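You operate a simulated robot arm through the tools that you are given. There is no shell and no other tool. Be economical: measure what you need, move in short steps, check, and stop when the job is done.

The job below is to be done with a simulated robot arm. You get a single attempt, and the scene is never put back.

## Task
Load the show file from the memory stick that the screen asks for.
Fine: plug it in, press LOAD, wait for COPIED, press EJECT, then put it back in the rack.

It is judged by the outcome, as a careful person would: the job done as asked, and still so three seconds after it is handed in. It fails if anything else is knocked over, pushed out of place, dropped, spilled or broken.

## Robot
A 6-joint arm with a two-finger parallel gripper, fixed in place. Base frame: the origin is at the foot of the arm, x ahead of it, y to its left, z up; the work surface is at about z = 0.7. Lengths are in m, angles in degrees, forces in N, time in s.
With the tool pointing down near the work surface it reaches from about 0.36 to 0.82 m from the base axis. Its first joint turns from -166.0 to 166.0 degrees. Payload 3.91 kg.
The tool frame sits at the grasp point between the pads (the TCP): z along the fingers, y along the line on which they close. The tips reach 0.03 m beyond it. The gripper opens to 0.11 m. The fingers are 0.02 m wide and 0.01 m thick; the gripper's body (0.048 by 0.112 m) begins 0.055 m behind the TCP.
Orientation is that of the tool frame in the base frame, as [roll, pitch, yaw] about the fixed x, y, z axes, in that order (R = Rz(yaw) Ry(pitch) Rx(roll)). With the fingers straight down and closing along the base's y, the tool's x points along the base's -x, its y along +y and its z along -z.

## Interface
- The arm moves only by the tool nudge_tool. Its argument "motion" is a list of rows, each an object of numbers (a shift or turn left out is 0, a gripper value left out holds the last): "dx", "dy", "dz": the shift along the tool's x, y, z in mm; "rx", "ry", "rz": the turn, a rotation vector about the tool's x, y, z in degrees. In form: [{"dx": .., "dy": .., "dz": .., "rx": .., "ry": .., "rz": ..}, ...]. A call has 1 to 8 rows; each row shifts and turns the commanded pose from where the row before left it, along the tool's axes as they then stand. "jaw" is the closure, from 0 (fully open) to 1 (shut), set as the call begins (left out, the last holds). Rows are played at 5 a second. More than 0.05 m and 8.6 degrees between two rows, or a gripper value outside its range, and nothing of the call is played. A pose out of reach is approached as far as the arm can. The call stops where the force on the tool passes 40 N (or 10 N more than at its start, if that is more) or the arm is blocked; 0.2 s more then pass. The fingers move at their own pace (about 0.045 m/s each) and stop on an object; they squeeze with about 26 N. The grip force told is the motor's: it shows also when the fingers shut on nothing. Time passes only in rows, and 0.2 s behind the last, so rows that do not move let the fingers close. It gives the time, the measured TCP pose, the force on the tool (base axes), the opening and the grip force at its end, in the units of the frame above (readings bear some noise).
- Cameras (640 x 400 px; columns grow to the right, rows downward): "scene" is fixed at [0.2197, -0.4979, 1.4417]; the picture's right is [0.98, -0.21, 0.00], its down [-0.09, -0.43, -0.90] and it looks along [0.18, 0.88, -0.43] (base axes); focal length 322 px, centre (320, 200). "wrist" rides on the gripper at [-0.036, 0, -0.057] in the tool frame; the picture's right is [0.00, -1.00, 0.00], its down [0.97, 0.00, -0.24] and it looks along [0.24, 0.00, 0.97] (tool axes); focal length 218 px, centre (320, 200). There is no depth. A picture from a camera that has moved, and an enlarged one, comes with that camera's place and axes in the base frame and with its lens.
- get_image(camera): a new picture of that camera. The clock stands still meanwhile.
- move_column(by): slides the trunk up (or, below 0, down) by that many m; the arm rides with it, the base frame stays. It gives what a move gives, with no picture.
- inspect(camera, box): a new picture of the part [left, top, right, bottom] of that camera's present view, enlarged. The clock stands still meanwhile.
- sign_off(): hands the job in; it is judged then, once.

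Work in short steps. Places have to be worked out from the pictures, the camera data and where the tool is seen: move nearer, look again, correct. Check each grasp and each placing, and mend what went wrong. You have 120 turns and 64 pictures in all, those below and enlarged ones among them. Open the gripper and draw the arm clear of the work before you hand the job in, unless the task says otherwise; then end with one line.

The tools are called by a JSON object that holds its "fn" and its "kwargs". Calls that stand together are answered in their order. nudge_tool: Moves the arm, as the interface text tells. Its arguments: {"type":"object","properties":{"motion":{"type":"array","items":{"type":"object","properties":{"dx":{"type":"number"},"dy":{"type":"number"},"dz":{"type":"number"},"rx":{"type":"number"},"ry":{"type":"number"},"rz":{"type":"number"}}}},"jaw":{"type":"number"}},"required":["motion"]} The other tools are called the same way: move_column (by) slides the trunk up or down; get_image (camera) takes a picture; inspect (camera, box) takes an enlarged picture of a part of a camera's view; sign_off () hands the job in.

At the start:

```text
t: 0.0
position: [0.1215, 0.5509, 0.9944]
tcp_rot: [-180.0, -0.1, -179.9]
ft_force: [0.6, 0.5, 0.3]
grip_width: 0.11
grasp_force: 0.1
trunk travel left (down, up): [-0.4, 0.21]
```

scene: 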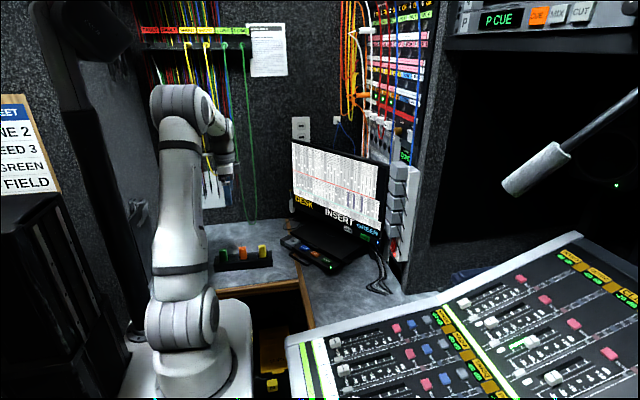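
wrist: 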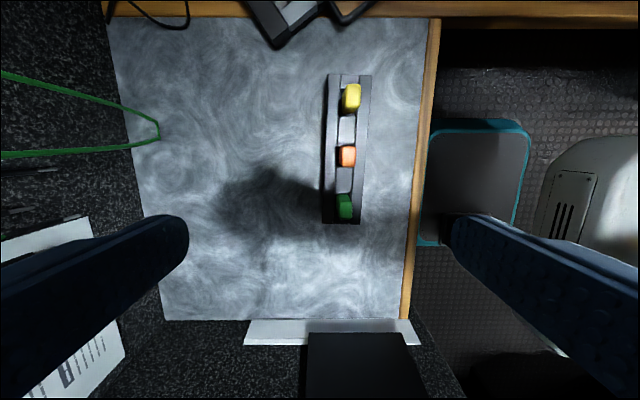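

The screen seems to read "INSERT GREEN"; I'll enlarge it and the rack and panel before moving.

{"fn": "inspect", "kwargs": {"camera": "scene", "box": [270, 130, 430, 290]}}

{"fn": "inspect", "kwargs": {"camera": "scene", "box": [200, 220, 360, 320]}}

{"fn": "inspect", "kwargs": {"camera": "wrist", "box": [240, 0, 440, 240]}}

{"fn": "inspect", "kwargs": {"camera": "scene", "box": [0, 80, 120, 220]}}

```text
2.50 times, centred on (350, 210) of scene
camera zoom: at [0.2197, -0.4979, 1.4417], right [0.98, -0.21, 0.0], down [-0.09, -0.43, -0.9], along [0.18, 0.88, -0.43], focal length 804 px, centre (245, 175)
```

zoom: 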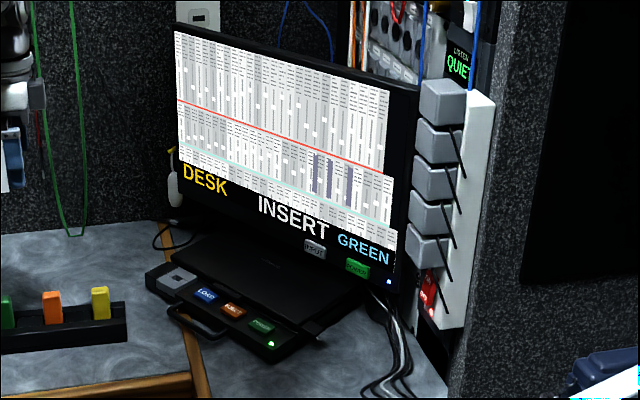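

```text
4.00 times, centred on (280, 270) of scene
camera zoom: at [0.2197, -0.4979, 1.4417], right [0.98, -0.21, 0.0], down [-0.09, -0.43, -0.9], along [0.18, 0.88, -0.43], focal length 1287 px, centre (480, -80)
```

zoom: 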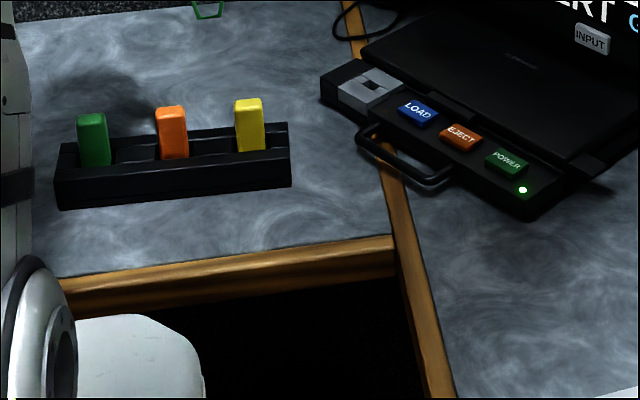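

```text
1.67 times, centred on (340, 120) of wrist
camera zoom: at [0.1575, 0.55, 1.0525], right [0.0, -1.0, 0.0], down [-0.97, 0.0, 0.24], along [-0.24, 0.0, -0.97], focal length 364 px, centre (287, 333)
```

zoom: 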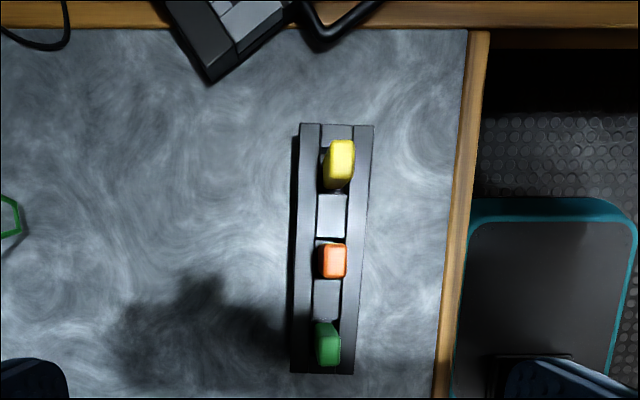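

```text
2.86 times, centred on (60, 150) of scene
camera zoom: at [0.2197, -0.4979, 1.4417], right [0.98, -0.21, 0.0], down [-0.09, -0.43, -0.9], along [0.18, 0.88, -0.43], focal length 919 px, centre (1063, 343)
```

zoom: 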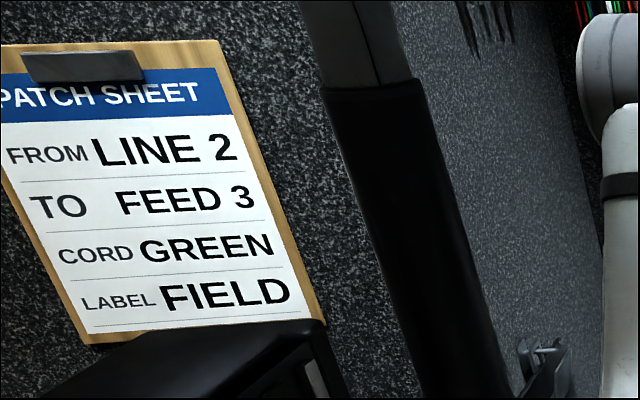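

The screen asks for GREEN; the green stick is at about (0.075, 0.517), top about z = 0.78. I'll move over it, higher than the stick, for a close look.

{"fn": "nudge_tool", "kwargs": {"motion": [{"dx": 10, "dy": -11, "dz": 25}, {"dx": 10, "dy": -11, "dz": 25}, {"dx": 11, "dy": -11, "dz": 25}, {}]}}

{"fn": "get_image", "kwargs": {"camera": "wrist"}}

```text
t: 1.0
position: [0.0895, 0.5186, 0.9199]
tcp_rot: [180.0, 0.0, 180.0]
ft_force: [-0.2, -0.2, -0.4]
grip_width: 0.1098
grasp_force: 0.0
trunk travel left (down, up): [-0.4, 0.21]
```

```text
57 pictures are left
camera wrist: at [0.1259, 0.5168, 0.9771], right [0.0, -1.0, 0.0], down [-0.97, 0.0, 0.24], along [-0.24, 0.0, -0.97], focal length 218 px, centre (320, 200)
```

wrist: 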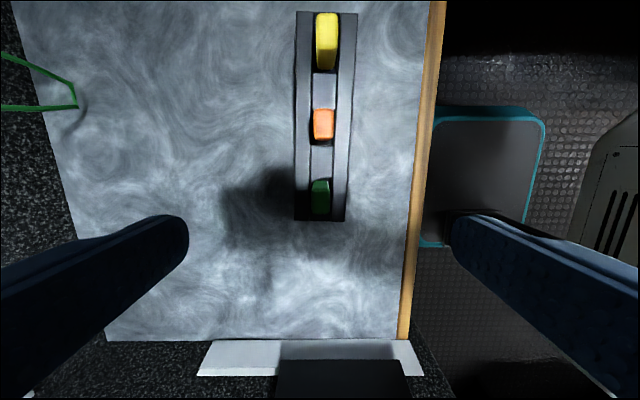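

{"fn": "inspect", "kwargs": {"camera": "wrist", "box": [270, 90, 370, 230]}}

```text
2.86 times, centred on (320, 160) of wrist
camera zoom: at [0.1259, 0.5168, 0.9771], right [0.0, -1.0, 0.0], down [-0.97, 0.0, 0.24], along [-0.24, 0.0, -0.97], focal length 624 px, centre (320, 314)
```

zoom: 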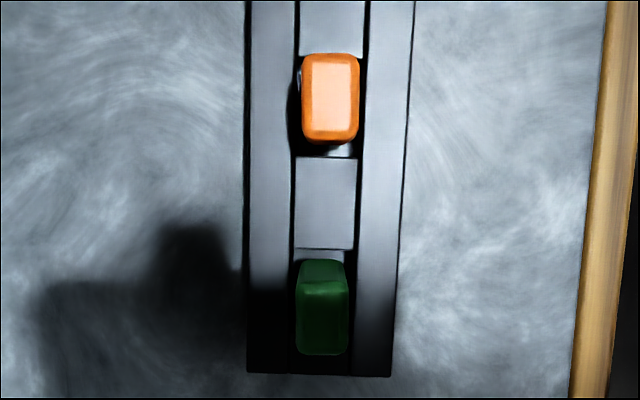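

Green stick is centred at about (0.076, 0.516), roughly 15 × 23 mm, thin side along y, which suits the gripper's closing line. I'll centre above it at z≈0.82 and look from both cameras.

{"fn": "nudge_tool", "kwargs": {"motion": [{"dx": 7, "dy": -1, "dz": 35}, {"dx": 6.5, "dy": -1.6, "dz": 35}, {"dz": 30}, {}], "jaw": 0.45}}

{"fn": "inspect", "kwargs": {"camera": "scene", "box": [190, 200, 290, 280]}}

{"fn": "inspect", "kwargs": {"camera": "wrist", "box": [220, 60, 420, 300]}}

```text
t: 2.0
position: [0.0769, 0.5146, 0.8191]
tcp_rot: [-179.9, 0.0, 180.0]
ft_force: [0.0, 0.9, 0.3]
grip_width: 0.0605
grasp_force: 0.0
trunk travel left (down, up): [-0.4, 0.21]
```

```text
5.00 times, centred on (240, 240) of scene
camera zoom: at [0.2197, -0.4979, 1.4417], right [0.98, -0.21, 0.0], down [-0.09, -0.43, -0.9], along [0.18, 0.88, -0.43], focal length 1609 px, centre (720, 0)
```

zoom: 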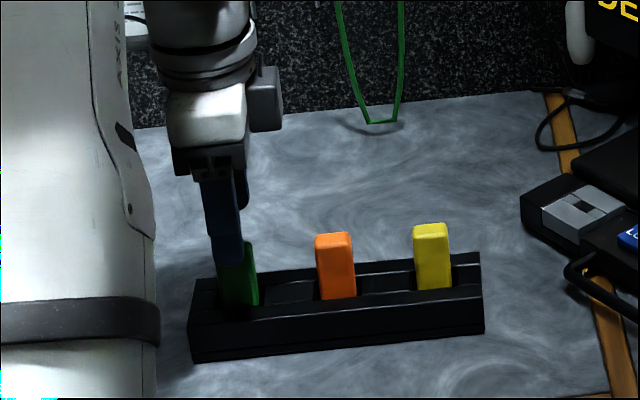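

```text
1.67 times, centred on (320, 180) of wrist
camera zoom: at [0.1129, 0.5139, 0.8774], right [0.0, -1.0, 0.0], down [-0.97, 0.0, 0.24], along [-0.24, 0.0, -0.97], focal length 364 px, centre (320, 233)
```

zoom: 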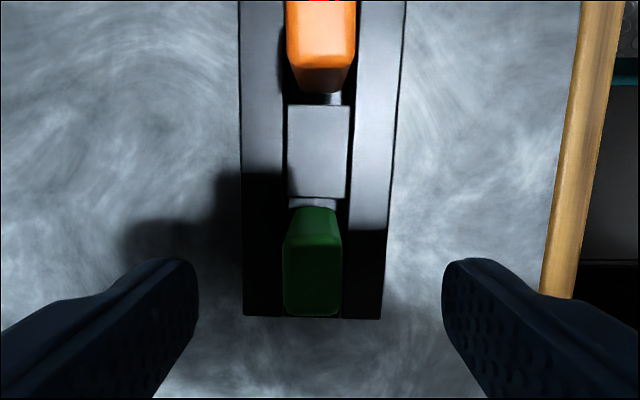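

Stick centre about (0.0755, 0.516). I lower to z≈0.775 (tips stay above the rack rails) and close.

{"fn": "nudge_tool", "kwargs": {"motion": [{"dx": 1.3, "dy": 1.6, "dz": 15}, {"dz": 15}, {"dz": 14}, {}]}}

{"fn": "inspect", "kwargs": {"camera": "scene", "box": [190, 200, 290, 280]}}

```text
t: 3.0
position: [0.0749, 0.5158, 0.7756]
tcp_rot: [-180.0, 0.0, -179.9]
ft_force: [0.1, 0.4, -0.7]
grip_width: 0.0605
grasp_force: 0.1
trunk travel left (down, up): [-0.4, 0.21]
```

```text
5.00 times, centred on (240, 240) of scene
camera zoom: at [0.2197, -0.4979, 1.4417], right [0.98, -0.21, 0.0], down [-0.09, -0.43, -0.9], along [0.18, 0.88, -0.43], focal length 1609 px, centre (720, 0)
```

zoom: 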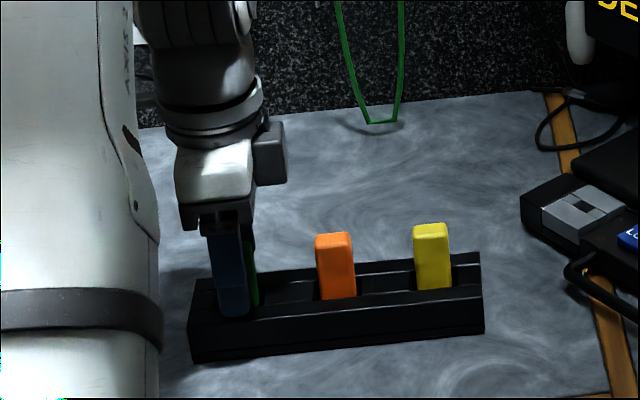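

The finger tips look about level with the rail top, so I raise 6 mm before closing to avoid pushing the rack.

{"fn": "nudge_tool", "kwargs": {"motion": [{"dz": -6}, {}]}}

{"fn": "nudge_tool", "kwargs": {"motion": [{}, {}, {}, {}, {}], "jaw": 1.0}}

{"fn": "inspect", "kwargs": {"camera": "scene", "box": [190, 200, 290, 280]}}

```text
t: 3.6
position: [0.0757, 0.5168, 0.7814]
tcp_rot: [180.0, 0.0, 180.0]
ft_force: [0.2, 1.0, -0.2]
grip_width: 0.0604
grasp_force: 0.1
trunk travel left (down, up): [-0.4, 0.21]
```

```text
t: 4.8
position: [0.0754, 0.5168, 0.7815]
tcp_rot: [180.0, 0.0, 180.0]
ft_force: [0.4, 0.4, 1.3]
grip_width: 0.017
grasp_force: 25.9
trunk travel left (down, up): [-0.4, 0.21]
```

```text
5.00 times, centred on (240, 240) of scene
camera zoom: at [0.2197, -0.4979, 1.4417], right [0.98, -0.21, 0.0], down [-0.09, -0.43, -0.9], along [0.18, 0.88, -0.43], focal length 1609 px, centre (720, 0)
```

zoom: 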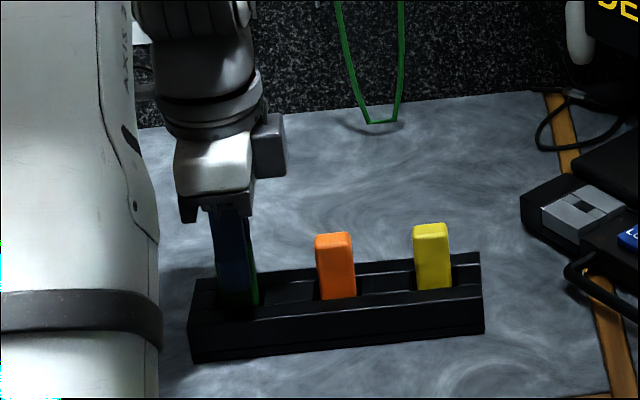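

Gripped at 17 mm with 26 N. Record the rack pose: TCP (0.0755, 0.5165, 0.7815), yaw 180. Lift straight up.

{"fn": "nudge_tool", "kwargs": {"motion": [{"dz": -10}, {"dz": -20}, {"dz": -30}, {"dz": -30}, {"dz": -30}, {}]}}

{"fn": "inspect", "kwargs": {"camera": "scene", "box": [190, 180, 290, 280]}}

{"fn": "get_image", "kwargs": {"camera": "wrist"}}

```text
t: 6.2
position: [0.076, 0.5168, 0.9013]
tcp_rot: [179.9, -0.1, -180.0]
ft_force: [0.2, -0.3, -0.4]
grip_width: 0.0166
grasp_force: 25.6
trunk travel left (down, up): [-0.4, 0.21]
```

```text
4.00 times, centred on (240, 230) of scene
camera zoom: at [0.2197, -0.4979, 1.4417], right [0.98, -0.21, 0.0], down [-0.09, -0.43, -0.9], along [0.18, 0.88, -0.43], focal length 1287 px, centre (640, 80)
```

zoom: 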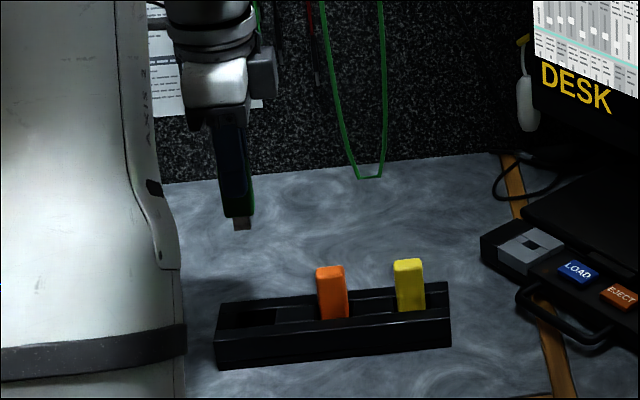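

```text
50 pictures are left
camera wrist: at [0.1122, 0.5156, 0.9593], right [0.0, -1.0, 0.0], down [-0.97, 0.0, 0.24], along [-0.24, 0.0, -0.97], focal length 218 px, centre (320, 200)
```

wrist: 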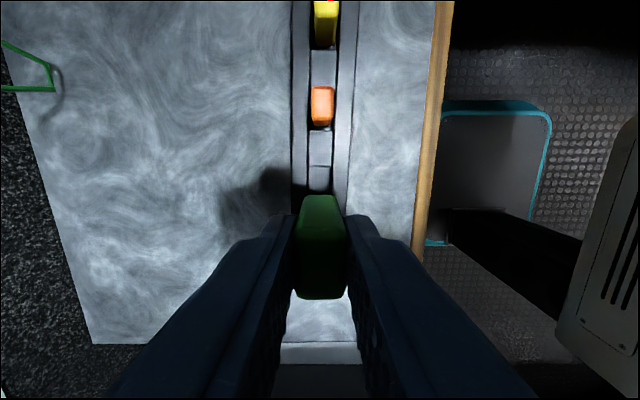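

The stick with its metal plug hangs cleanly. I move toward the device, stopping short so the wrist camera sees the slot past the held stick.

{"fn": "nudge_tool", "kwargs": {"motion": [{"dx": -35, "dy": 6}, {"dx": -35, "dy": 6}, {"dx": -35, "dy": 6}, {"dx": -35, "dy": 6}, {"dx": -30, "dy": 6}, {}]}}

{"fn": "get_image", "kwargs": {"camera": "wrist"}}

{"fn": "get_image", "kwargs": {"camera": "scene"}}

```text
t: 7.6
position: [0.2453, 0.5472, 0.9031]
tcp_rot: [179.9, 0.1, -180.0]
ft_force: [-0.2, 0.7, -0.4]
grip_width: 0.0167
grasp_force: 25.6
trunk travel left (down, up): [-0.4, 0.21]
```

```text
49 pictures are left
camera wrist: at [0.2819, 0.5465, 0.9603], right [0.0, -1.0, 0.0], down [-0.97, 0.0, 0.24], along [-0.24, 0.0, -0.97], focal length 218 px, centre (320, 200)
```

wrist: 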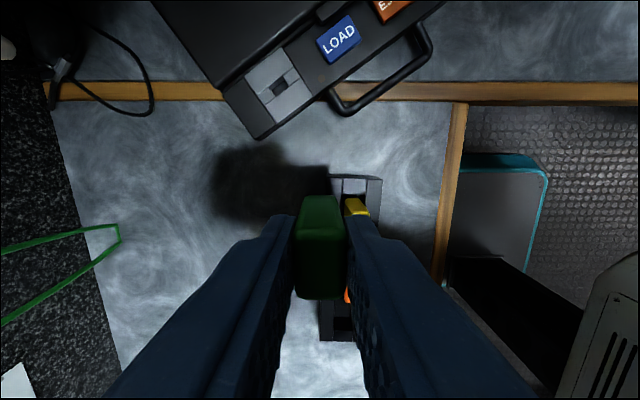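

```text
48 pictures are left
```

scene: 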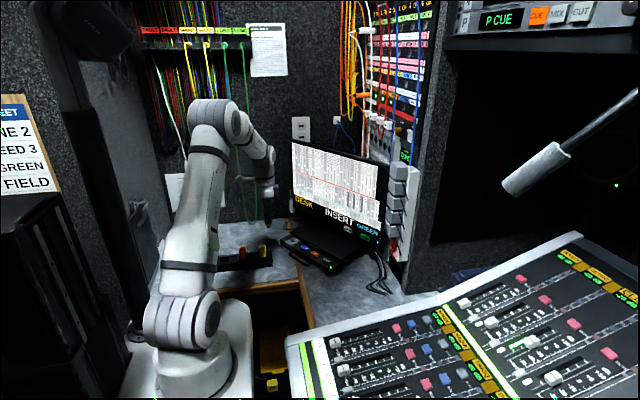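

The gray plate with a dark slot is visible at about (278, 87). Enlarge it.

{"fn": "inspect", "kwargs": {"camera": "wrist", "box": [220, 40, 340, 140]}}

{"fn": "inspect", "kwargs": {"camera": "scene", "box": [255, 205, 345, 275]}}

```text
4.00 times, centred on (280, 90) of wrist
camera zoom: at [0.2819, 0.5465, 0.9603], right [0.0, -1.0, 0.0], down [-0.97, 0.0, 0.24], along [-0.24, 0.0, -0.97], focal length 873 px, centre (480, 640)
```

zoom: 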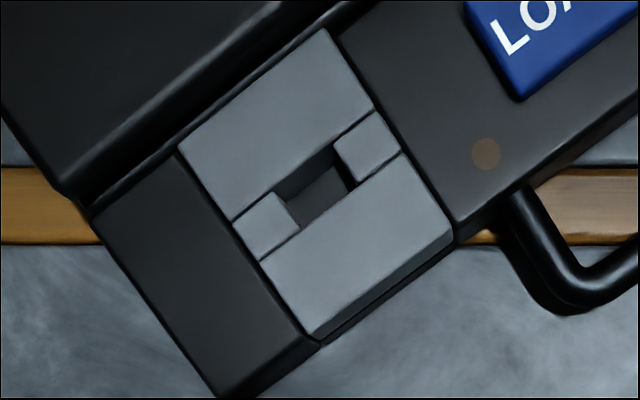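

```text
5.71 times, centred on (300, 240) of scene
camera zoom: at [0.2197, -0.4979, 1.4417], right [0.98, -0.21, 0.0], down [-0.09, -0.43, -0.9], along [0.18, 0.88, -0.43], focal length 1838 px, centre (434, -29)
```

zoom: 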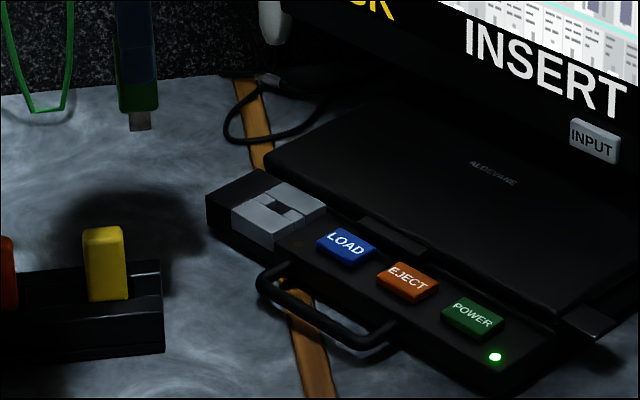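

Triangulating gives the slot at about (0.335, 0.585), z≈0.738, with its long side along base direction −55°. I move to about 40 mm in front of it at safe height, then turn the tool +55° about its z so the stick's wide side matches.

{"fn": "nudge_tool", "kwargs": {"motion": [{"dx": -28, "dy": 7}, {"dx": -28, "dy": 7}, {}]}}

{"fn": "nudge_tool", "kwargs": {"motion": [{"rz": 7.86}, {"rz": 7.86}, {"rz": 7.86}, {"rz": 7.86}, {"rz": 7.86}, {"rz": 7.86}, {"rz": 7.84}, {}]}}

{"fn": "get_image", "kwargs": {"camera": "wrist"}}

```text
t: 8.4
position: [0.3015, 0.561, 0.9011]
tcp_rot: [-180.0, 0.0, -180.0]
ft_force: [-0.8, 0.5, 0.7]
grip_width: 0.0169
grasp_force: 26.0
trunk travel left (down, up): [-0.4, 0.21]
```

```text
t: 10.2
position: [0.3017, 0.5607, 0.9015]
tcp_rot: [179.9, 0.0, 124.9]
ft_force: [-1.1, 0.5, 0.3]
grip_width: 0.0171
grasp_force: 26.1
trunk travel left (down, up): [-0.4, 0.21]
```

```text
45 pictures are left
camera wrist: at [0.3226, 0.5305, 0.9596], right [-0.82, -0.57, 0.0], down [-0.56, 0.8, 0.24], along [-0.14, 0.2, -0.97], focal length 218 px, centre (320, 200)
```

wrist: 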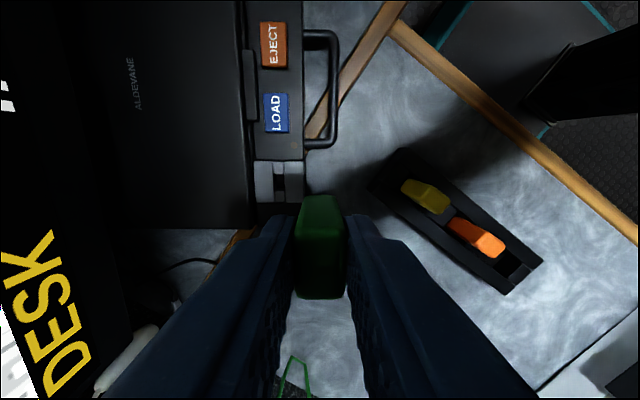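

The device is now aligned with the image. Enlarge the slot and the stick.

{"fn": "inspect", "kwargs": {"camera": "wrist", "box": [240, 80, 360, 220]}}

{"fn": "inspect", "kwargs": {"camera": "wrist", "box": [270, 185, 370, 310]}}

{"fn": "inspect", "kwargs": {"camera": "scene", "box": [255, 195, 345, 265]}}

```text
2.86 times, centred on (300, 150) of wrist
camera zoom: at [0.3226, 0.5305, 0.9596], right [-0.82, -0.57, 0.0], down [-0.56, 0.8, 0.24], along [-0.14, 0.2, -0.97], focal length 624 px, centre (377, 343)
```

zoom: 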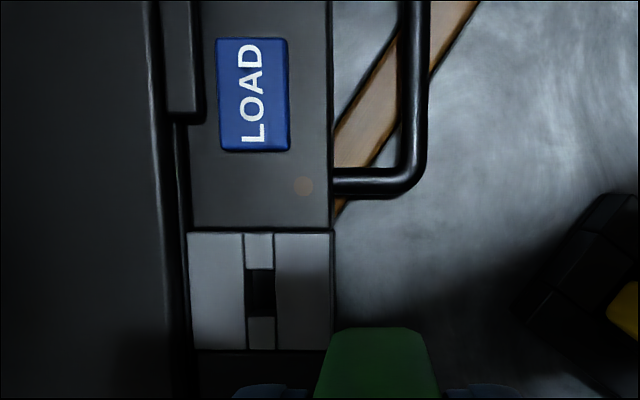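

```text
3.20 times, centred on (320, 248) of wrist
camera zoom: at [0.3226, 0.5305, 0.9596], right [-0.82, -0.57, 0.0], down [-0.56, 0.8, 0.24], along [-0.14, 0.2, -0.97], focal length 698 px, centre (320, 48)
```

zoom: 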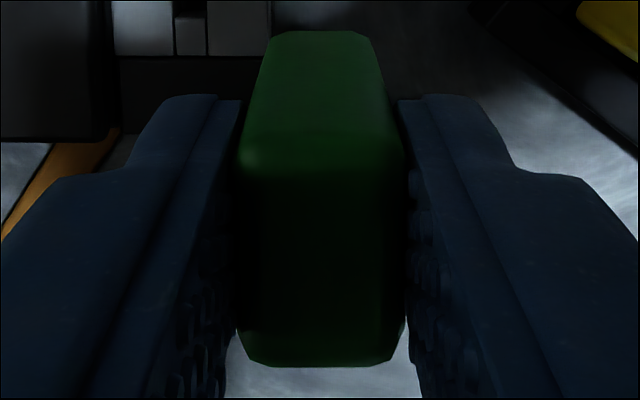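

```text
5.71 times, centred on (300, 230) of scene
camera zoom: at [0.2197, -0.4979, 1.4417], right [0.98, -0.21, 0.0], down [-0.09, -0.43, -0.9], along [0.18, 0.88, -0.43], focal length 1838 px, centre (434, 29)
```

zoom: 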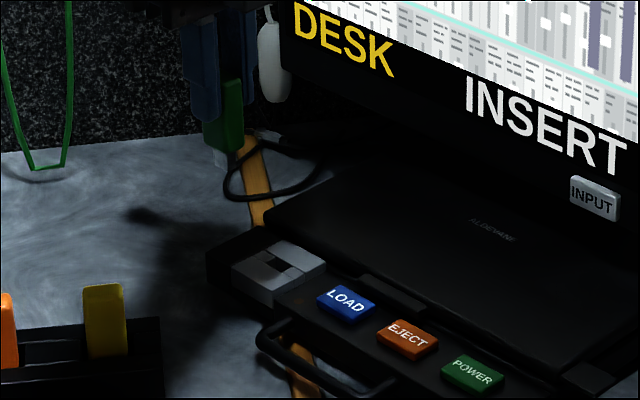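

Two wrist views agree: slot at (0.3365, 0.5854), z≈0.733, which is 42.7 mm along tool y from here with no x shift. I move over it and go down part way, then compare the plug with the slot in the scene view.

{"fn": "nudge_tool", "kwargs": {"motion": [{"dy": 21.4}, {"dy": 21.3}, {"dz": 25}, {"dz": 25}, {"dz": 20}, {}]}}

{"fn": "inspect", "kwargs": {"camera": "scene", "box": [270, 205, 330, 255]}}

{"fn": "inspect", "kwargs": {"camera": "wrist", "box": [240, 80, 400, 220]}}

```text
t: 11.6
position: [0.3378, 0.5851, 0.8317]
tcp_rot: [180.0, 0.0, 125.1]
ft_force: [0.5, 0.3, -0.2]
grip_width: 0.0171
grasp_force: 25.9
trunk travel left (down, up): [-0.4, 0.21]
```

```text
8.00 times, centred on (300, 230) of scene
camera zoom: at [0.2197, -0.4979, 1.4417], right [0.98, -0.21, 0.0], down [-0.09, -0.43, -0.9], along [0.18, 0.88, -0.43], focal length 2574 px, centre (480, -40)
```

zoom: 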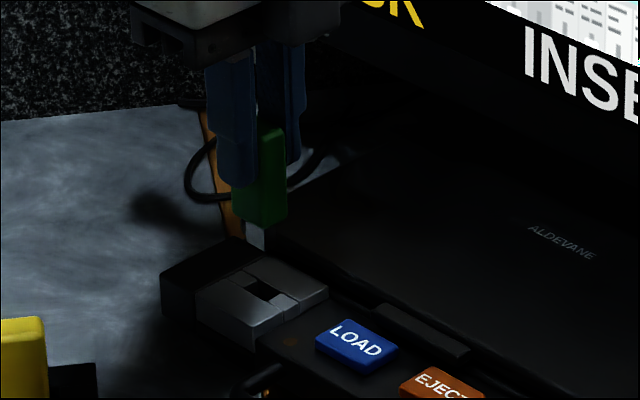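

```text
2.86 times, centred on (320, 150) of wrist
camera zoom: at [0.3582, 0.5548, 0.8894], right [-0.82, -0.57, 0.0], down [-0.56, 0.8, 0.24], along [-0.14, 0.2, -0.97], focal length 624 px, centre (320, 343)
```

zoom: 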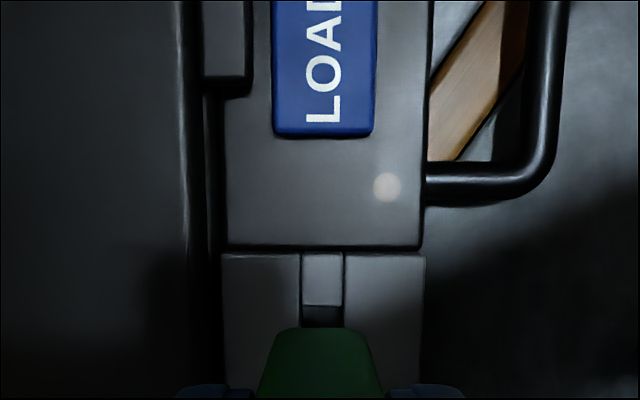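

Stick body looks nearly centred over the slot, but the plug's dark side is hard to see. Enlarge further.

{"fn": "inspect", "kwargs": {"camera": "scene", "box": [292, 218, 316, 246]}}

```text
14.29 times, centred on (304, 232) of scene
camera zoom: at [0.2197, -0.4979, 1.4417], right [0.98, -0.21, 0.0], down [-0.09, -0.43, -0.9], along [0.18, 0.88, -0.43], focal length 4596 px, centre (549, -257)
```

zoom: 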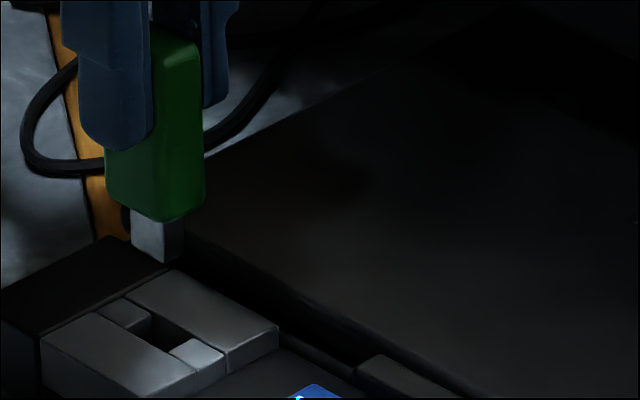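

Plug tip centre and slot centre line up (after perspective), about 28 mm apart in height. I lower gently.

{"fn": "nudge_tool", "kwargs": {"motion": [{"dz": 10}, {"dz": 8}, {"dz": 5}, {}]}}

{"fn": "inspect", "kwargs": {"camera": "scene", "box": [292, 218, 316, 246]}}

```text
t: 12.6
position: [0.3374, 0.5858, 0.8092]
tcp_rot: [179.9, 0.0, 125.1]
ft_force: [0.1, 0.5, -0.2]
grip_width: 0.017
grasp_force: 25.6
trunk travel left (down, up): [-0.4, 0.21]
```

```text
14.29 times, centred on (304, 232) of scene
camera zoom: at [0.2197, -0.4979, 1.4417], right [0.98, -0.21, 0.0], down [-0.09, -0.43, -0.9], along [0.18, 0.88, -0.43], focal length 4596 px, centre (549, -257)
```

zoom: 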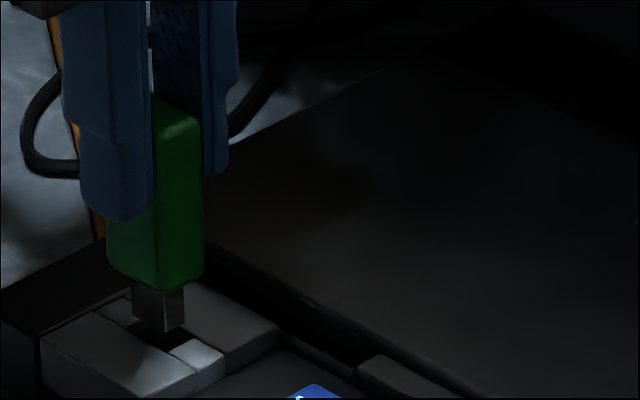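

Plug tip is about 5 mm above the slot and centred. Continue down slowly.

{"fn": "nudge_tool", "kwargs": {"motion": [{"dz": 4}, {"dz": 3}, {"dz": 3}, {}]}}

{"fn": "inspect", "kwargs": {"camera": "scene", "box": [292, 218, 316, 246]}}

```text
t: 13.6
position: [0.3366, 0.5839, 0.7991]
tcp_rot: [-179.9, -0.2, 124.9]
ft_force: [0.5, -0.3, -0.5]
grip_width: 0.0171
grasp_force: 25.9
trunk travel left (down, up): [-0.4, 0.21]
```

```text
14.29 times, centred on (304, 232) of scene
camera zoom: at [0.2197, -0.4979, 1.4417], right [0.98, -0.21, 0.0], down [-0.09, -0.43, -0.9], along [0.18, 0.88, -0.43], focal length 4596 px, centre (549, -257)
```

zoom: 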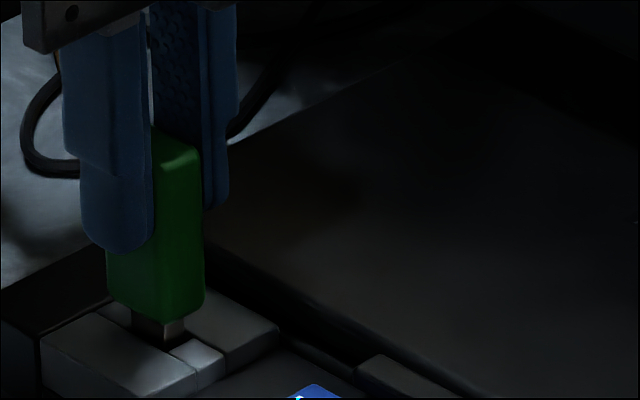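

The tip has entered without contact force; about 9 mm to the seat. Continue in small steps.

{"fn": "nudge_tool", "kwargs": {"motion": [{"dz": 3}, {"dz": 3}, {"dz": 2}, {}]}}

{"fn": "inspect", "kwargs": {"camera": "scene", "box": [292, 218, 316, 246]}}

```text
t: 14.6
position: [0.3371, 0.5865, 0.791]
tcp_rot: [-179.9, -0.1, 125.0]
ft_force: [-0.7, -0.3, -0.5]
grip_width: 0.0171
grasp_force: 26.2
trunk travel left (down, up): [-0.4, 0.21]
```

```text
14.29 times, centred on (304, 232) of scene
camera zoom: at [0.2197, -0.4979, 1.4417], right [0.98, -0.21, 0.0], down [-0.09, -0.43, -0.9], along [0.18, 0.88, -0.43], focal length 4596 px, centre (549, -257)
```

zoom: 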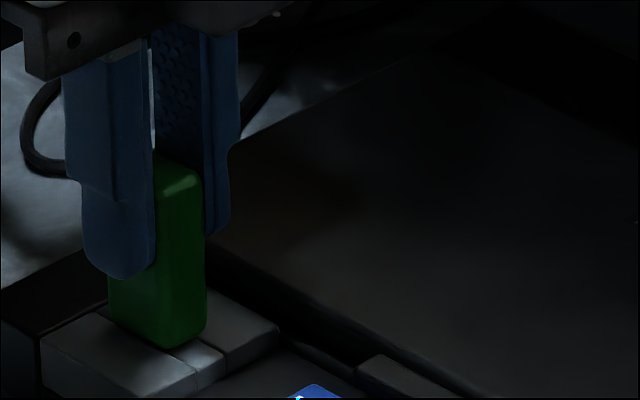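

Nearly seated, still no force. A couple of 1.5 mm steps more until contact.

{"fn": "nudge_tool", "kwargs": {"motion": [{"dz": 1.5}, {"dz": 1}, {}]}}

{"fn": "inspect", "kwargs": {"camera": "scene", "box": [292, 218, 316, 246]}}

{"fn": "inspect", "kwargs": {"camera": "scene", "box": [270, 130, 430, 290]}}

```text
t: 15.4
position: [0.3367, 0.5864, 0.7901]
tcp_rot: [179.9, -0.1, 125.0]
ft_force: [1.1, -0.3, 12.1]
grip_width: 0.017
grasp_force: 26.1
trunk travel left (down, up): [-0.4, 0.21]
```

```text
14.29 times, centred on (304, 232) of scene
camera zoom: at [0.2197, -0.4979, 1.4417], right [0.98, -0.21, 0.0], down [-0.09, -0.43, -0.9], along [0.18, 0.88, -0.43], focal length 4596 px, centre (549, -257)
```

zoom: 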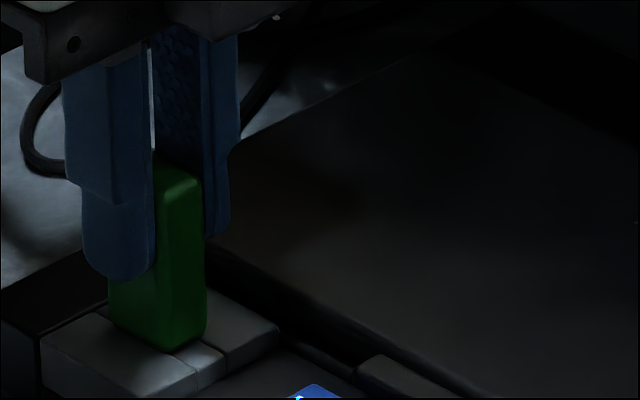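

```text
2.50 times, centred on (350, 210) of scene
camera zoom: at [0.2197, -0.4979, 1.4417], right [0.98, -0.21, 0.0], down [-0.09, -0.43, -0.9], along [0.18, 0.88, -0.43], focal length 804 px, centre (245, 175)
```

zoom: 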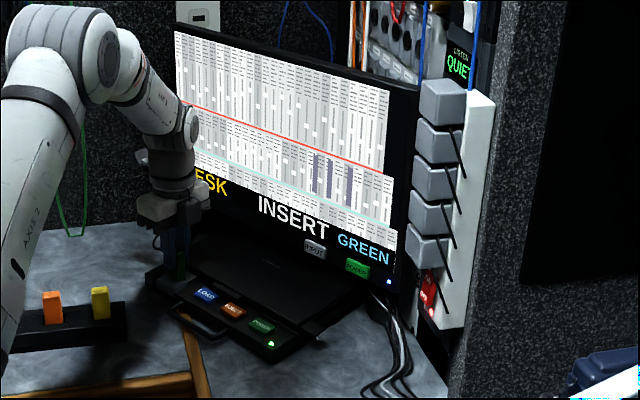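

It met 12 N of contact at z≈0.790. The screen still says INSERT, so I press a little more to be sure it is seated.

{"fn": "nudge_tool", "kwargs": {"motion": [{"dz": 1}, {"dz": 1}, {}]}}

{"fn": "inspect", "kwargs": {"camera": "scene", "box": [280, 180, 390, 280]}}

```text
t: 16.2
position: [0.3353, 0.585, 0.7894]
tcp_rot: [179.8, 0.0, 125.1]
ft_force: [1.6, 2.0, 23.2]
grip_width: 0.0171
grasp_force: 26.2
trunk travel left (down, up): [-0.4, 0.21]
```

```text
4.00 times, centred on (335, 230) of scene
camera zoom: at [0.2197, -0.4979, 1.4417], right [0.98, -0.21, 0.0], down [-0.09, -0.43, -0.9], along [0.18, 0.88, -0.43], focal length 1287 px, centre (260, 80)
```

zoom: 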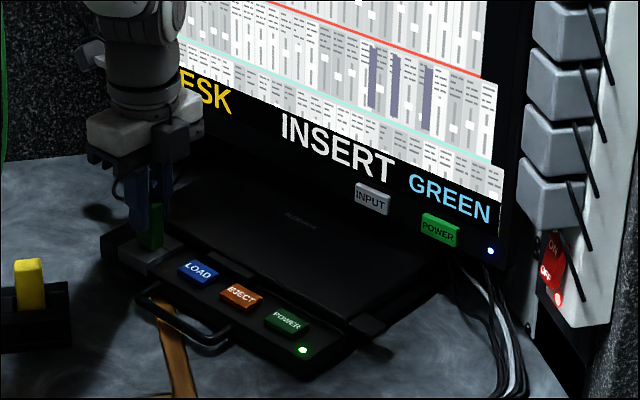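

Seated against the plate. I unload the push, then open the fingers just enough to release (about 25 mm).

{"fn": "nudge_tool", "kwargs": {"motion": [{"dz": -2}, {}]}}

{"fn": "nudge_tool", "kwargs": {"motion": [{}, {}, {}], "jaw": 0.77}}

{"fn": "inspect", "kwargs": {"camera": "scene", "box": [280, 180, 390, 280]}}

```text
t: 16.8
position: [0.3358, 0.5838, 0.7884]
tcp_rot: [180.0, 0.0, 125.0]
ft_force: [2.6, 5.2, 13.0]
grip_width: 0.0168
grasp_force: 25.8
trunk travel left (down, up): [-0.4, 0.21]
```

```text
t: 17.6
position: [0.3347, 0.5851, 0.7876]
tcp_rot: [180.0, 0.0, 125.0]
ft_force: [-0.1, 0.5, -0.1]
grip_width: 0.0253
grasp_force: 0.0
trunk travel left (down, up): [-0.4, 0.21]
```

```text
4.00 times, centred on (335, 230) of scene
camera zoom: at [0.2197, -0.4979, 1.4417], right [0.98, -0.21, 0.0], down [-0.09, -0.43, -0.9], along [0.18, 0.88, -0.43], focal length 1287 px, centre (260, 80)
```

zoom: 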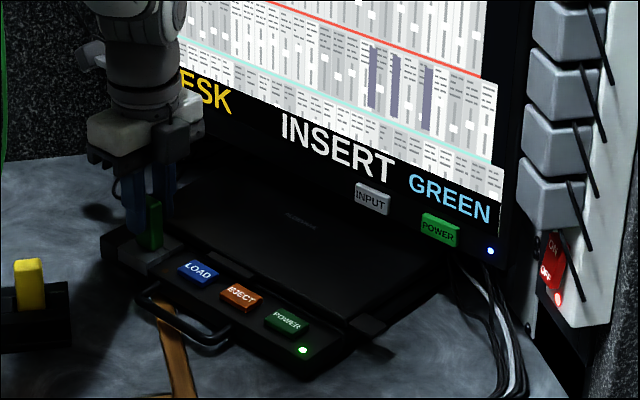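

Released (force zero) and the stick stands in the port. I rise straight up, closing the fingers only once clear, and look at the LOAD button.

{"fn": "nudge_tool", "kwargs": {"motion": [{"dz": -15}, {"dz": -25}, {"dz": -25}, {"dz": -20}, {}]}}

{"fn": "nudge_tool", "kwargs": {"motion": [{"dx": -32}, {"dx": -32, "dy": -1}, {}], "jaw": 1.0}}

{"fn": "get_image", "kwargs": {"camera": "wrist"}}

{"fn": "inspect", "kwargs": {"camera": "scene", "box": [280, 180, 390, 280]}}

```text
t: 18.8
position: [0.3376, 0.5845, 0.8743]
tcp_rot: [-179.9, 0.1, 125.1]
ft_force: [-0.1, -0.2, 0.4]
grip_width: 0.0254
grasp_force: 0.0
trunk travel left (down, up): [-0.4, 0.21]
```

```text
t: 19.6
position: [0.3729, 0.5323, 0.8731]
tcp_rot: [179.9, 0.0, 125.1]
ft_force: [0.1, 0.1, -0.2]
grip_width: 0.0
grasp_force: 25.5
trunk travel left (down, up): [-0.4, 0.21]
```

```text
31 pictures are left
camera wrist: at [0.3933, 0.5017, 0.9312], right [-0.82, -0.57, 0.0], down [-0.56, 0.79, 0.24], along [-0.14, 0.2, -0.97], focal length 218 px, centre (320, 200)
```

wrist: 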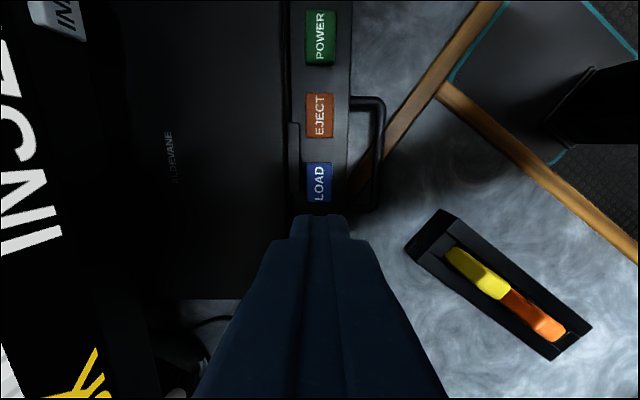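

```text
4.00 times, centred on (335, 230) of scene
camera zoom: at [0.2197, -0.4979, 1.4417], right [0.98, -0.21, 0.0], down [-0.09, -0.43, -0.9], along [0.18, 0.88, -0.43], focal length 1287 px, centre (260, 80)
```

zoom: 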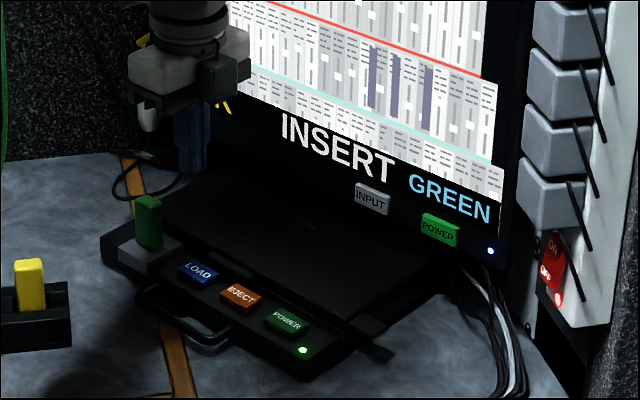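

The stick stands in the port. LOAD is about 5 mm further along tool −x; I shift and lower the closed fingertips to about 15 mm above it.

{"fn": "nudge_tool", "kwargs": {"motion": [{"dx": -5}, {"dz": 30}, {"dz": 30}, {"dz": 20}, {}]}}

{"fn": "inspect", "kwargs": {"camera": "scene", "box": [290, 215, 350, 265]}}

```text
t: 20.8
position: [0.3758, 0.5269, 0.7916]
tcp_rot: [179.9, 0.0, 125.1]
ft_force: [0.0, -0.4, -0.7]
grip_width: 0.0003
grasp_force: 25.9
trunk travel left (down, up): [-0.4, 0.21]
```

```text
8.00 times, centred on (320, 240) of scene
camera zoom: at [0.2197, -0.4979, 1.4417], right [0.98, -0.21, 0.0], down [-0.09, -0.43, -0.9], along [0.18, 0.88, -0.43], focal length 2574 px, centre (320, -120)
```

zoom: 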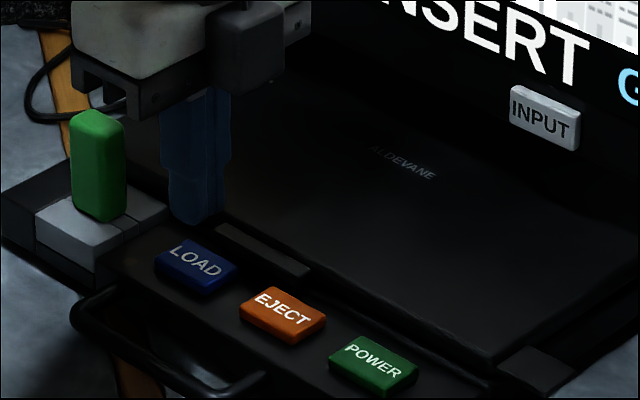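

Fingertips are right over LOAD, about 20 mm up. Lower in small steps until a press registers.

{"fn": "nudge_tool", "kwargs": {"motion": [{"dz": 8}, {"dz": 7}, {"dz": 3}, {"dz": 2}, {}]}}

```text
t: 22.0
position: [0.3744, 0.5274, 0.7732]
tcp_rot: [-179.9, 0.0, 125.0]
ft_force: [-0.5, -0.5, -0.1]
grip_width: 0.0001
grasp_force: 25.6
trunk travel left (down, up): [-0.4, 0.21]
```

No contact yet; continue by 1 mm steps.

{"fn": "nudge_tool", "kwargs": {"motion": [{"dz": 1}, {"dz": 1}, {"dz": 1}, {"dz": 1}]}}

{"fn": "inspect", "kwargs": {"camera": "scene", "box": [290, 190, 390, 265]}}

```text
t: 23.0
position: [0.3764, 0.5279, 0.7689]
tcp_rot: [179.9, 0.0, 124.9]
ft_force: [-0.4, 0.2, 0.4]
grip_width: 0.0
grasp_force: 26.6
trunk travel left (down, up): [-0.4, 0.21]
```

```text
5.33 times, centred on (340, 228) of scene
camera zoom: at [0.2197, -0.4979, 1.4417], right [0.98, -0.21, 0.0], down [-0.09, -0.43, -0.9], along [0.18, 0.88, -0.43], focal length 1716 px, centre (213, 53)
```

zoom: 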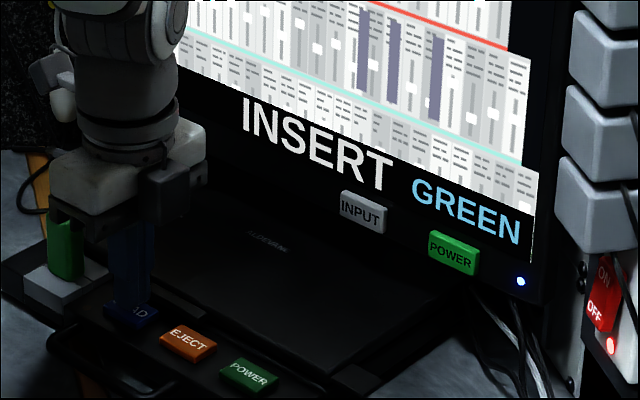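

Fingers are at the button face, screen unchanged. Continue pressing in 1 mm steps.

{"fn": "nudge_tool", "kwargs": {"motion": [{"dz": 1}, {"dz": 1}, {"dz": 1}]}}

```text
t: 23.8
position: [0.3763, 0.5278, 0.7658]
tcp_rot: [-180.0, 0.0, 125.0]
ft_force: [0.2, -0.4, 0.1]
grip_width: 0.0
grasp_force: 26.0
trunk travel left (down, up): [-0.4, 0.21]
```

{"fn": "nudge_tool", "kwargs": {"motion": [{"dz": 1}, {"dz": 1}, {"dz": 1}]}}

{"fn": "inspect", "kwargs": {"camera": "scene", "box": [290, 190, 390, 265]}}

```text
t: 24.6
position: [0.3763, 0.5272, 0.7645]
tcp_rot: [179.9, 0.0, 125.0]
ft_force: [-0.1, -0.9, 0.4]
grip_width: 0.0
grasp_force: 25.6
trunk travel left (down, up): [-0.4, 0.21]
```

```text
5.33 times, centred on (340, 228) of scene
camera zoom: at [0.2197, -0.4979, 1.4417], right [0.98, -0.21, 0.0], down [-0.09, -0.43, -0.9], along [0.18, 0.88, -0.43], focal length 1716 px, centre (213, 53)
```

zoom: 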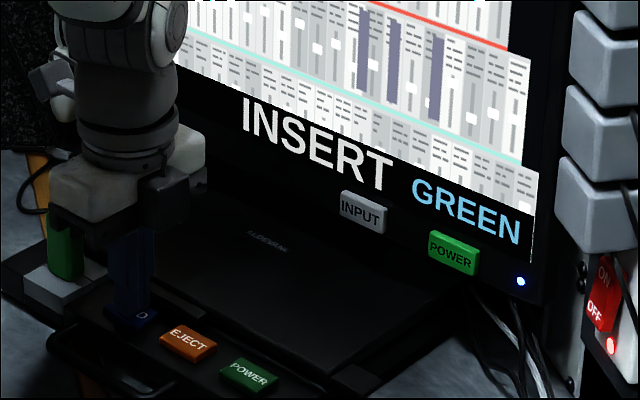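

Still no contact force; tip at z≈0.734. Continue a few mm.

{"fn": "nudge_tool", "kwargs": {"motion": [{"dz": 1}, {"dz": 1}, {"dz": 1}]}}

```text
t: 25.4
position: [0.3768, 0.5283, 0.7619]
tcp_rot: [180.0, 0.0, 125.1]
ft_force: [0.1, -1.5, 2.8]
grip_width: 0.0
grasp_force: 25.6
trunk travel left (down, up): [-0.4, 0.21]
```

Contact is beginning (about 3 N). Press 2 mm more and look at the screen.

{"fn": "nudge_tool", "kwargs": {"motion": [{"dz": 1}, {"dz": 1}, {}]}}

{"fn": "inspect", "kwargs": {"camera": "scene", "box": [290, 190, 390, 265]}}

```text
t: 26.2
position: [0.3754, 0.5287, 0.7608]
tcp_rot: [179.9, -0.1, 125.0]
ft_force: [0.4, -0.7, 13.9]
grip_width: 0.0002
grasp_force: 26.0
trunk travel left (down, up): [-0.4, 0.21]
```

```text
5.33 times, centred on (340, 228) of scene
camera zoom: at [0.2197, -0.4979, 1.4417], right [0.98, -0.21, 0.0], down [-0.09, -0.43, -0.9], along [0.18, 0.88, -0.43], focal length 1716 px, centre (213, 53)
```

zoom: 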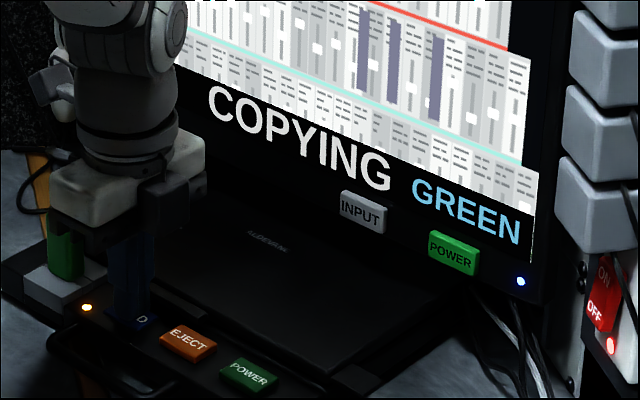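

COPYING. I lift off the button and hover above EJECT (about 54 mm along tool −x) while it copies.

{"fn": "nudge_tool", "kwargs": {"motion": [{"dz": -15}, {"dz": -20}, {"dx": -27}, {"dx": -27}, {}, {}, {}, {}]}}

{"fn": "nudge_tool", "kwargs": {"motion": [{}, {}, {}, {}, {}, {}, {}, {}]}}

{"fn": "inspect", "kwargs": {"camera": "scene", "box": [290, 190, 390, 265]}}

```text
t: 28.0
position: [0.4072, 0.4845, 0.7934]
tcp_rot: [-179.9, -0.1, 125.0]
ft_force: [-0.2, 0.1, -0.6]
grip_width: 0.0
grasp_force: 26.2
trunk travel left (down, up): [-0.4, 0.21]
```

```text
t: 29.8
position: [0.407, 0.4832, 0.7935]
tcp_rot: [180.0, 0.0, 125.0]
ft_force: [-1.1, 0.0, 0.4]
grip_width: 0.0002
grasp_force: 25.9
trunk travel left (down, up): [-0.4, 0.21]
```

```text
5.33 times, centred on (340, 228) of scene
camera zoom: at [0.2197, -0.4979, 1.4417], right [0.98, -0.21, 0.0], down [-0.09, -0.43, -0.9], along [0.18, 0.88, -0.43], focal length 1716 px, centre (213, 53)
```

zoom: 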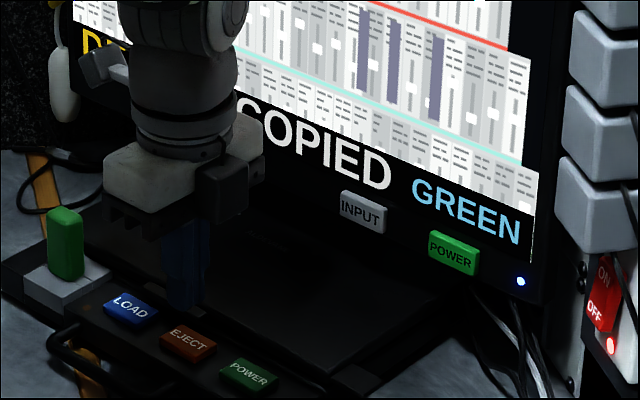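

COPIED shown. EJECT is directly beneath; press it down the same way (press depth TCP z≈0.761).

{"fn": "nudge_tool", "kwargs": {"motion": [{"dz": 12}, {"dz": 10}, {"dz": 5}, {"dz": 3}, {"dz": 2}, {"dz": 1}, {}]}}

{"fn": "inspect", "kwargs": {"camera": "scene", "box": [290, 190, 390, 265]}}

```text
t: 31.4
position: [0.4068, 0.4838, 0.7604]
tcp_rot: [179.9, -0.1, 125.0]
ft_force: [-0.8, -0.9, 5.5]
grip_width: 0.0
grasp_force: 25.8
trunk travel left (down, up): [-0.4, 0.21]
```

```text
5.33 times, centred on (340, 228) of scene
camera zoom: at [0.2197, -0.4979, 1.4417], right [0.98, -0.21, 0.0], down [-0.09, -0.43, -0.9], along [0.18, 0.88, -0.43], focal length 1716 px, centre (213, 53)
```

zoom: 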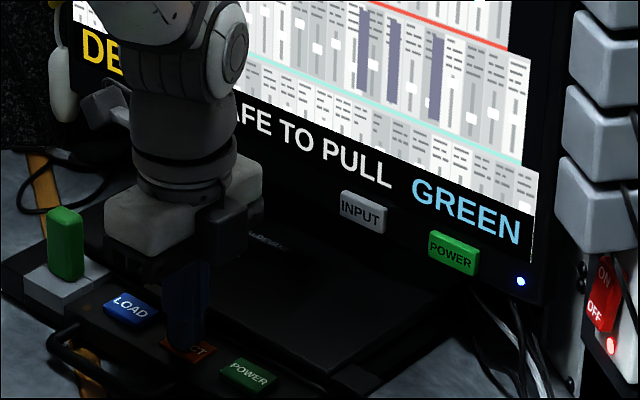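

SAFE TO PULL. Lift well clear, go back above the stick and open the fingers to 35 mm.

{"fn": "nudge_tool", "kwargs": {"motion": [{"dz": -33}, {"dz": -40}, {"dz": -40}, {"dx": 41}, {"dx": 41, "dy": 1}, {"dx": 41}, {}]}}

{"fn": "nudge_tool", "kwargs": {"motion": [{}, {}, {}], "jaw": 0.72}}

{"fn": "get_image", "kwargs": {"camera": "wrist"}}

```text
t: 33.0
position: [0.3372, 0.5843, 0.8735]
tcp_rot: [-180.0, 0.1, 125.0]
ft_force: [0.0, 0.5, -0.1]
grip_width: 0.0
grasp_force: 26.1
trunk travel left (down, up): [-0.4, 0.21]
```

```text
t: 33.8
position: [0.3359, 0.5839, 0.8747]
tcp_rot: [-180.0, 0.0, 125.0]
ft_force: [-0.5, -0.2, 0.0]
grip_width: 0.0307
grasp_force: 0.1
trunk travel left (down, up): [-0.4, 0.21]
```

```text
23 pictures are left
camera wrist: at [0.3574, 0.5542, 0.9319], right [-0.82, -0.57, 0.0], down [-0.56, 0.8, 0.24], along [-0.14, 0.2, -0.97], focal length 218 px, centre (320, 200)
```

wrist: 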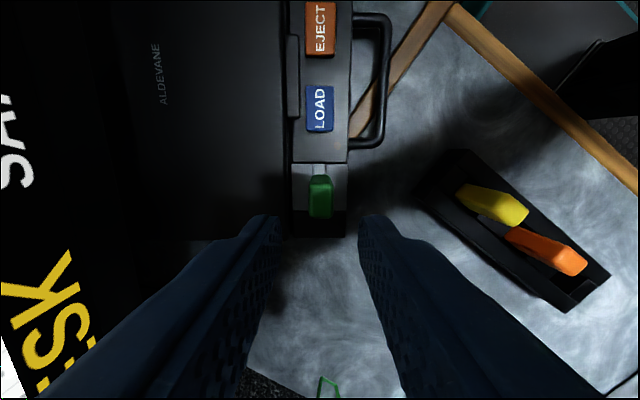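

The stick is centred between the open fingers. Descend to the former grip height and close.

{"fn": "nudge_tool", "kwargs": {"motion": [{"dz": 30}, {"dz": 30}, {"dz": 14}, {"dz": 10}, {}]}}

{"fn": "nudge_tool", "kwargs": {"motion": [{}, {}, {}, {}], "jaw": 1.0}}

```text
t: 35.0
position: [0.3362, 0.5844, 0.7895]
tcp_rot: [179.9, 0.0, 125.0]
ft_force: [-0.6, -0.4, -0.3]
grip_width: 0.0306
grasp_force: 0.0
trunk travel left (down, up): [-0.4, 0.21]
```

```text
t: 36.0
position: [0.3365, 0.5854, 0.7903]
tcp_rot: [-179.9, 0.0, 125.0]
ft_force: [0.0, -0.2, -0.2]
grip_width: 0.0167
grasp_force: 25.9
trunk travel left (down, up): [-0.4, 0.21]
```

Gripped at 17 mm. Pull straight up to the earlier travel height.

{"fn": "nudge_tool", "kwargs": {"motion": [{"dz": -8}, {"dz": -14}, {"dz": -30}, {"dz": -30}, {"dz": -30.5}, {}]}}

{"fn": "nudge_tool", "kwargs": {"motion": [{"dy": -21.4}, {"dy": -21.3}, {}]}}

{"fn": "nudge_tool", "kwargs": {"motion": [{"rz": -7.86}, {"rz": -7.86}, {"rz": -7.86}, {"rz": -7.86}, {"rz": -7.86}, {"rz": -7.86}, {"rz": -7.84}, {}]}}

{"fn": "get_image", "kwargs": {"camera": "scene"}}

```text
t: 37.4
position: [0.3364, 0.5843, 0.901]
tcp_rot: [-180.0, -0.1, 125.0]
ft_force: [-0.1, 0.7, 0.9]
grip_width: 0.0167
grasp_force: 25.9
trunk travel left (down, up): [-0.4, 0.21]
```

```text
t: 38.2
position: [0.3023, 0.5592, 0.9017]
tcp_rot: [179.9, -0.1, 125.0]
ft_force: [-0.8, -1.7, -1.5]
grip_width: 0.0167
grasp_force: 26.0
trunk travel left (down, up): [-0.4, 0.21]
```

```text
t: 40.0
position: [0.3019, 0.5599, 0.9019]
tcp_rot: [180.0, 0.1, -179.9]
ft_force: [-0.9, -0.2, 0.4]
grip_width: 0.017
grasp_force: 25.9
trunk travel left (down, up): [-0.4, 0.21]
```

```text
22 pictures are left
```

scene: 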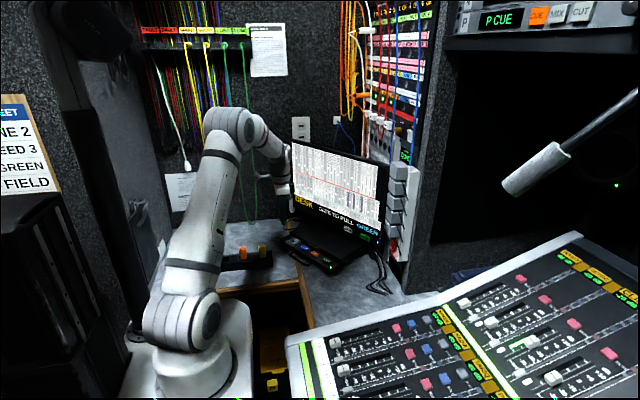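

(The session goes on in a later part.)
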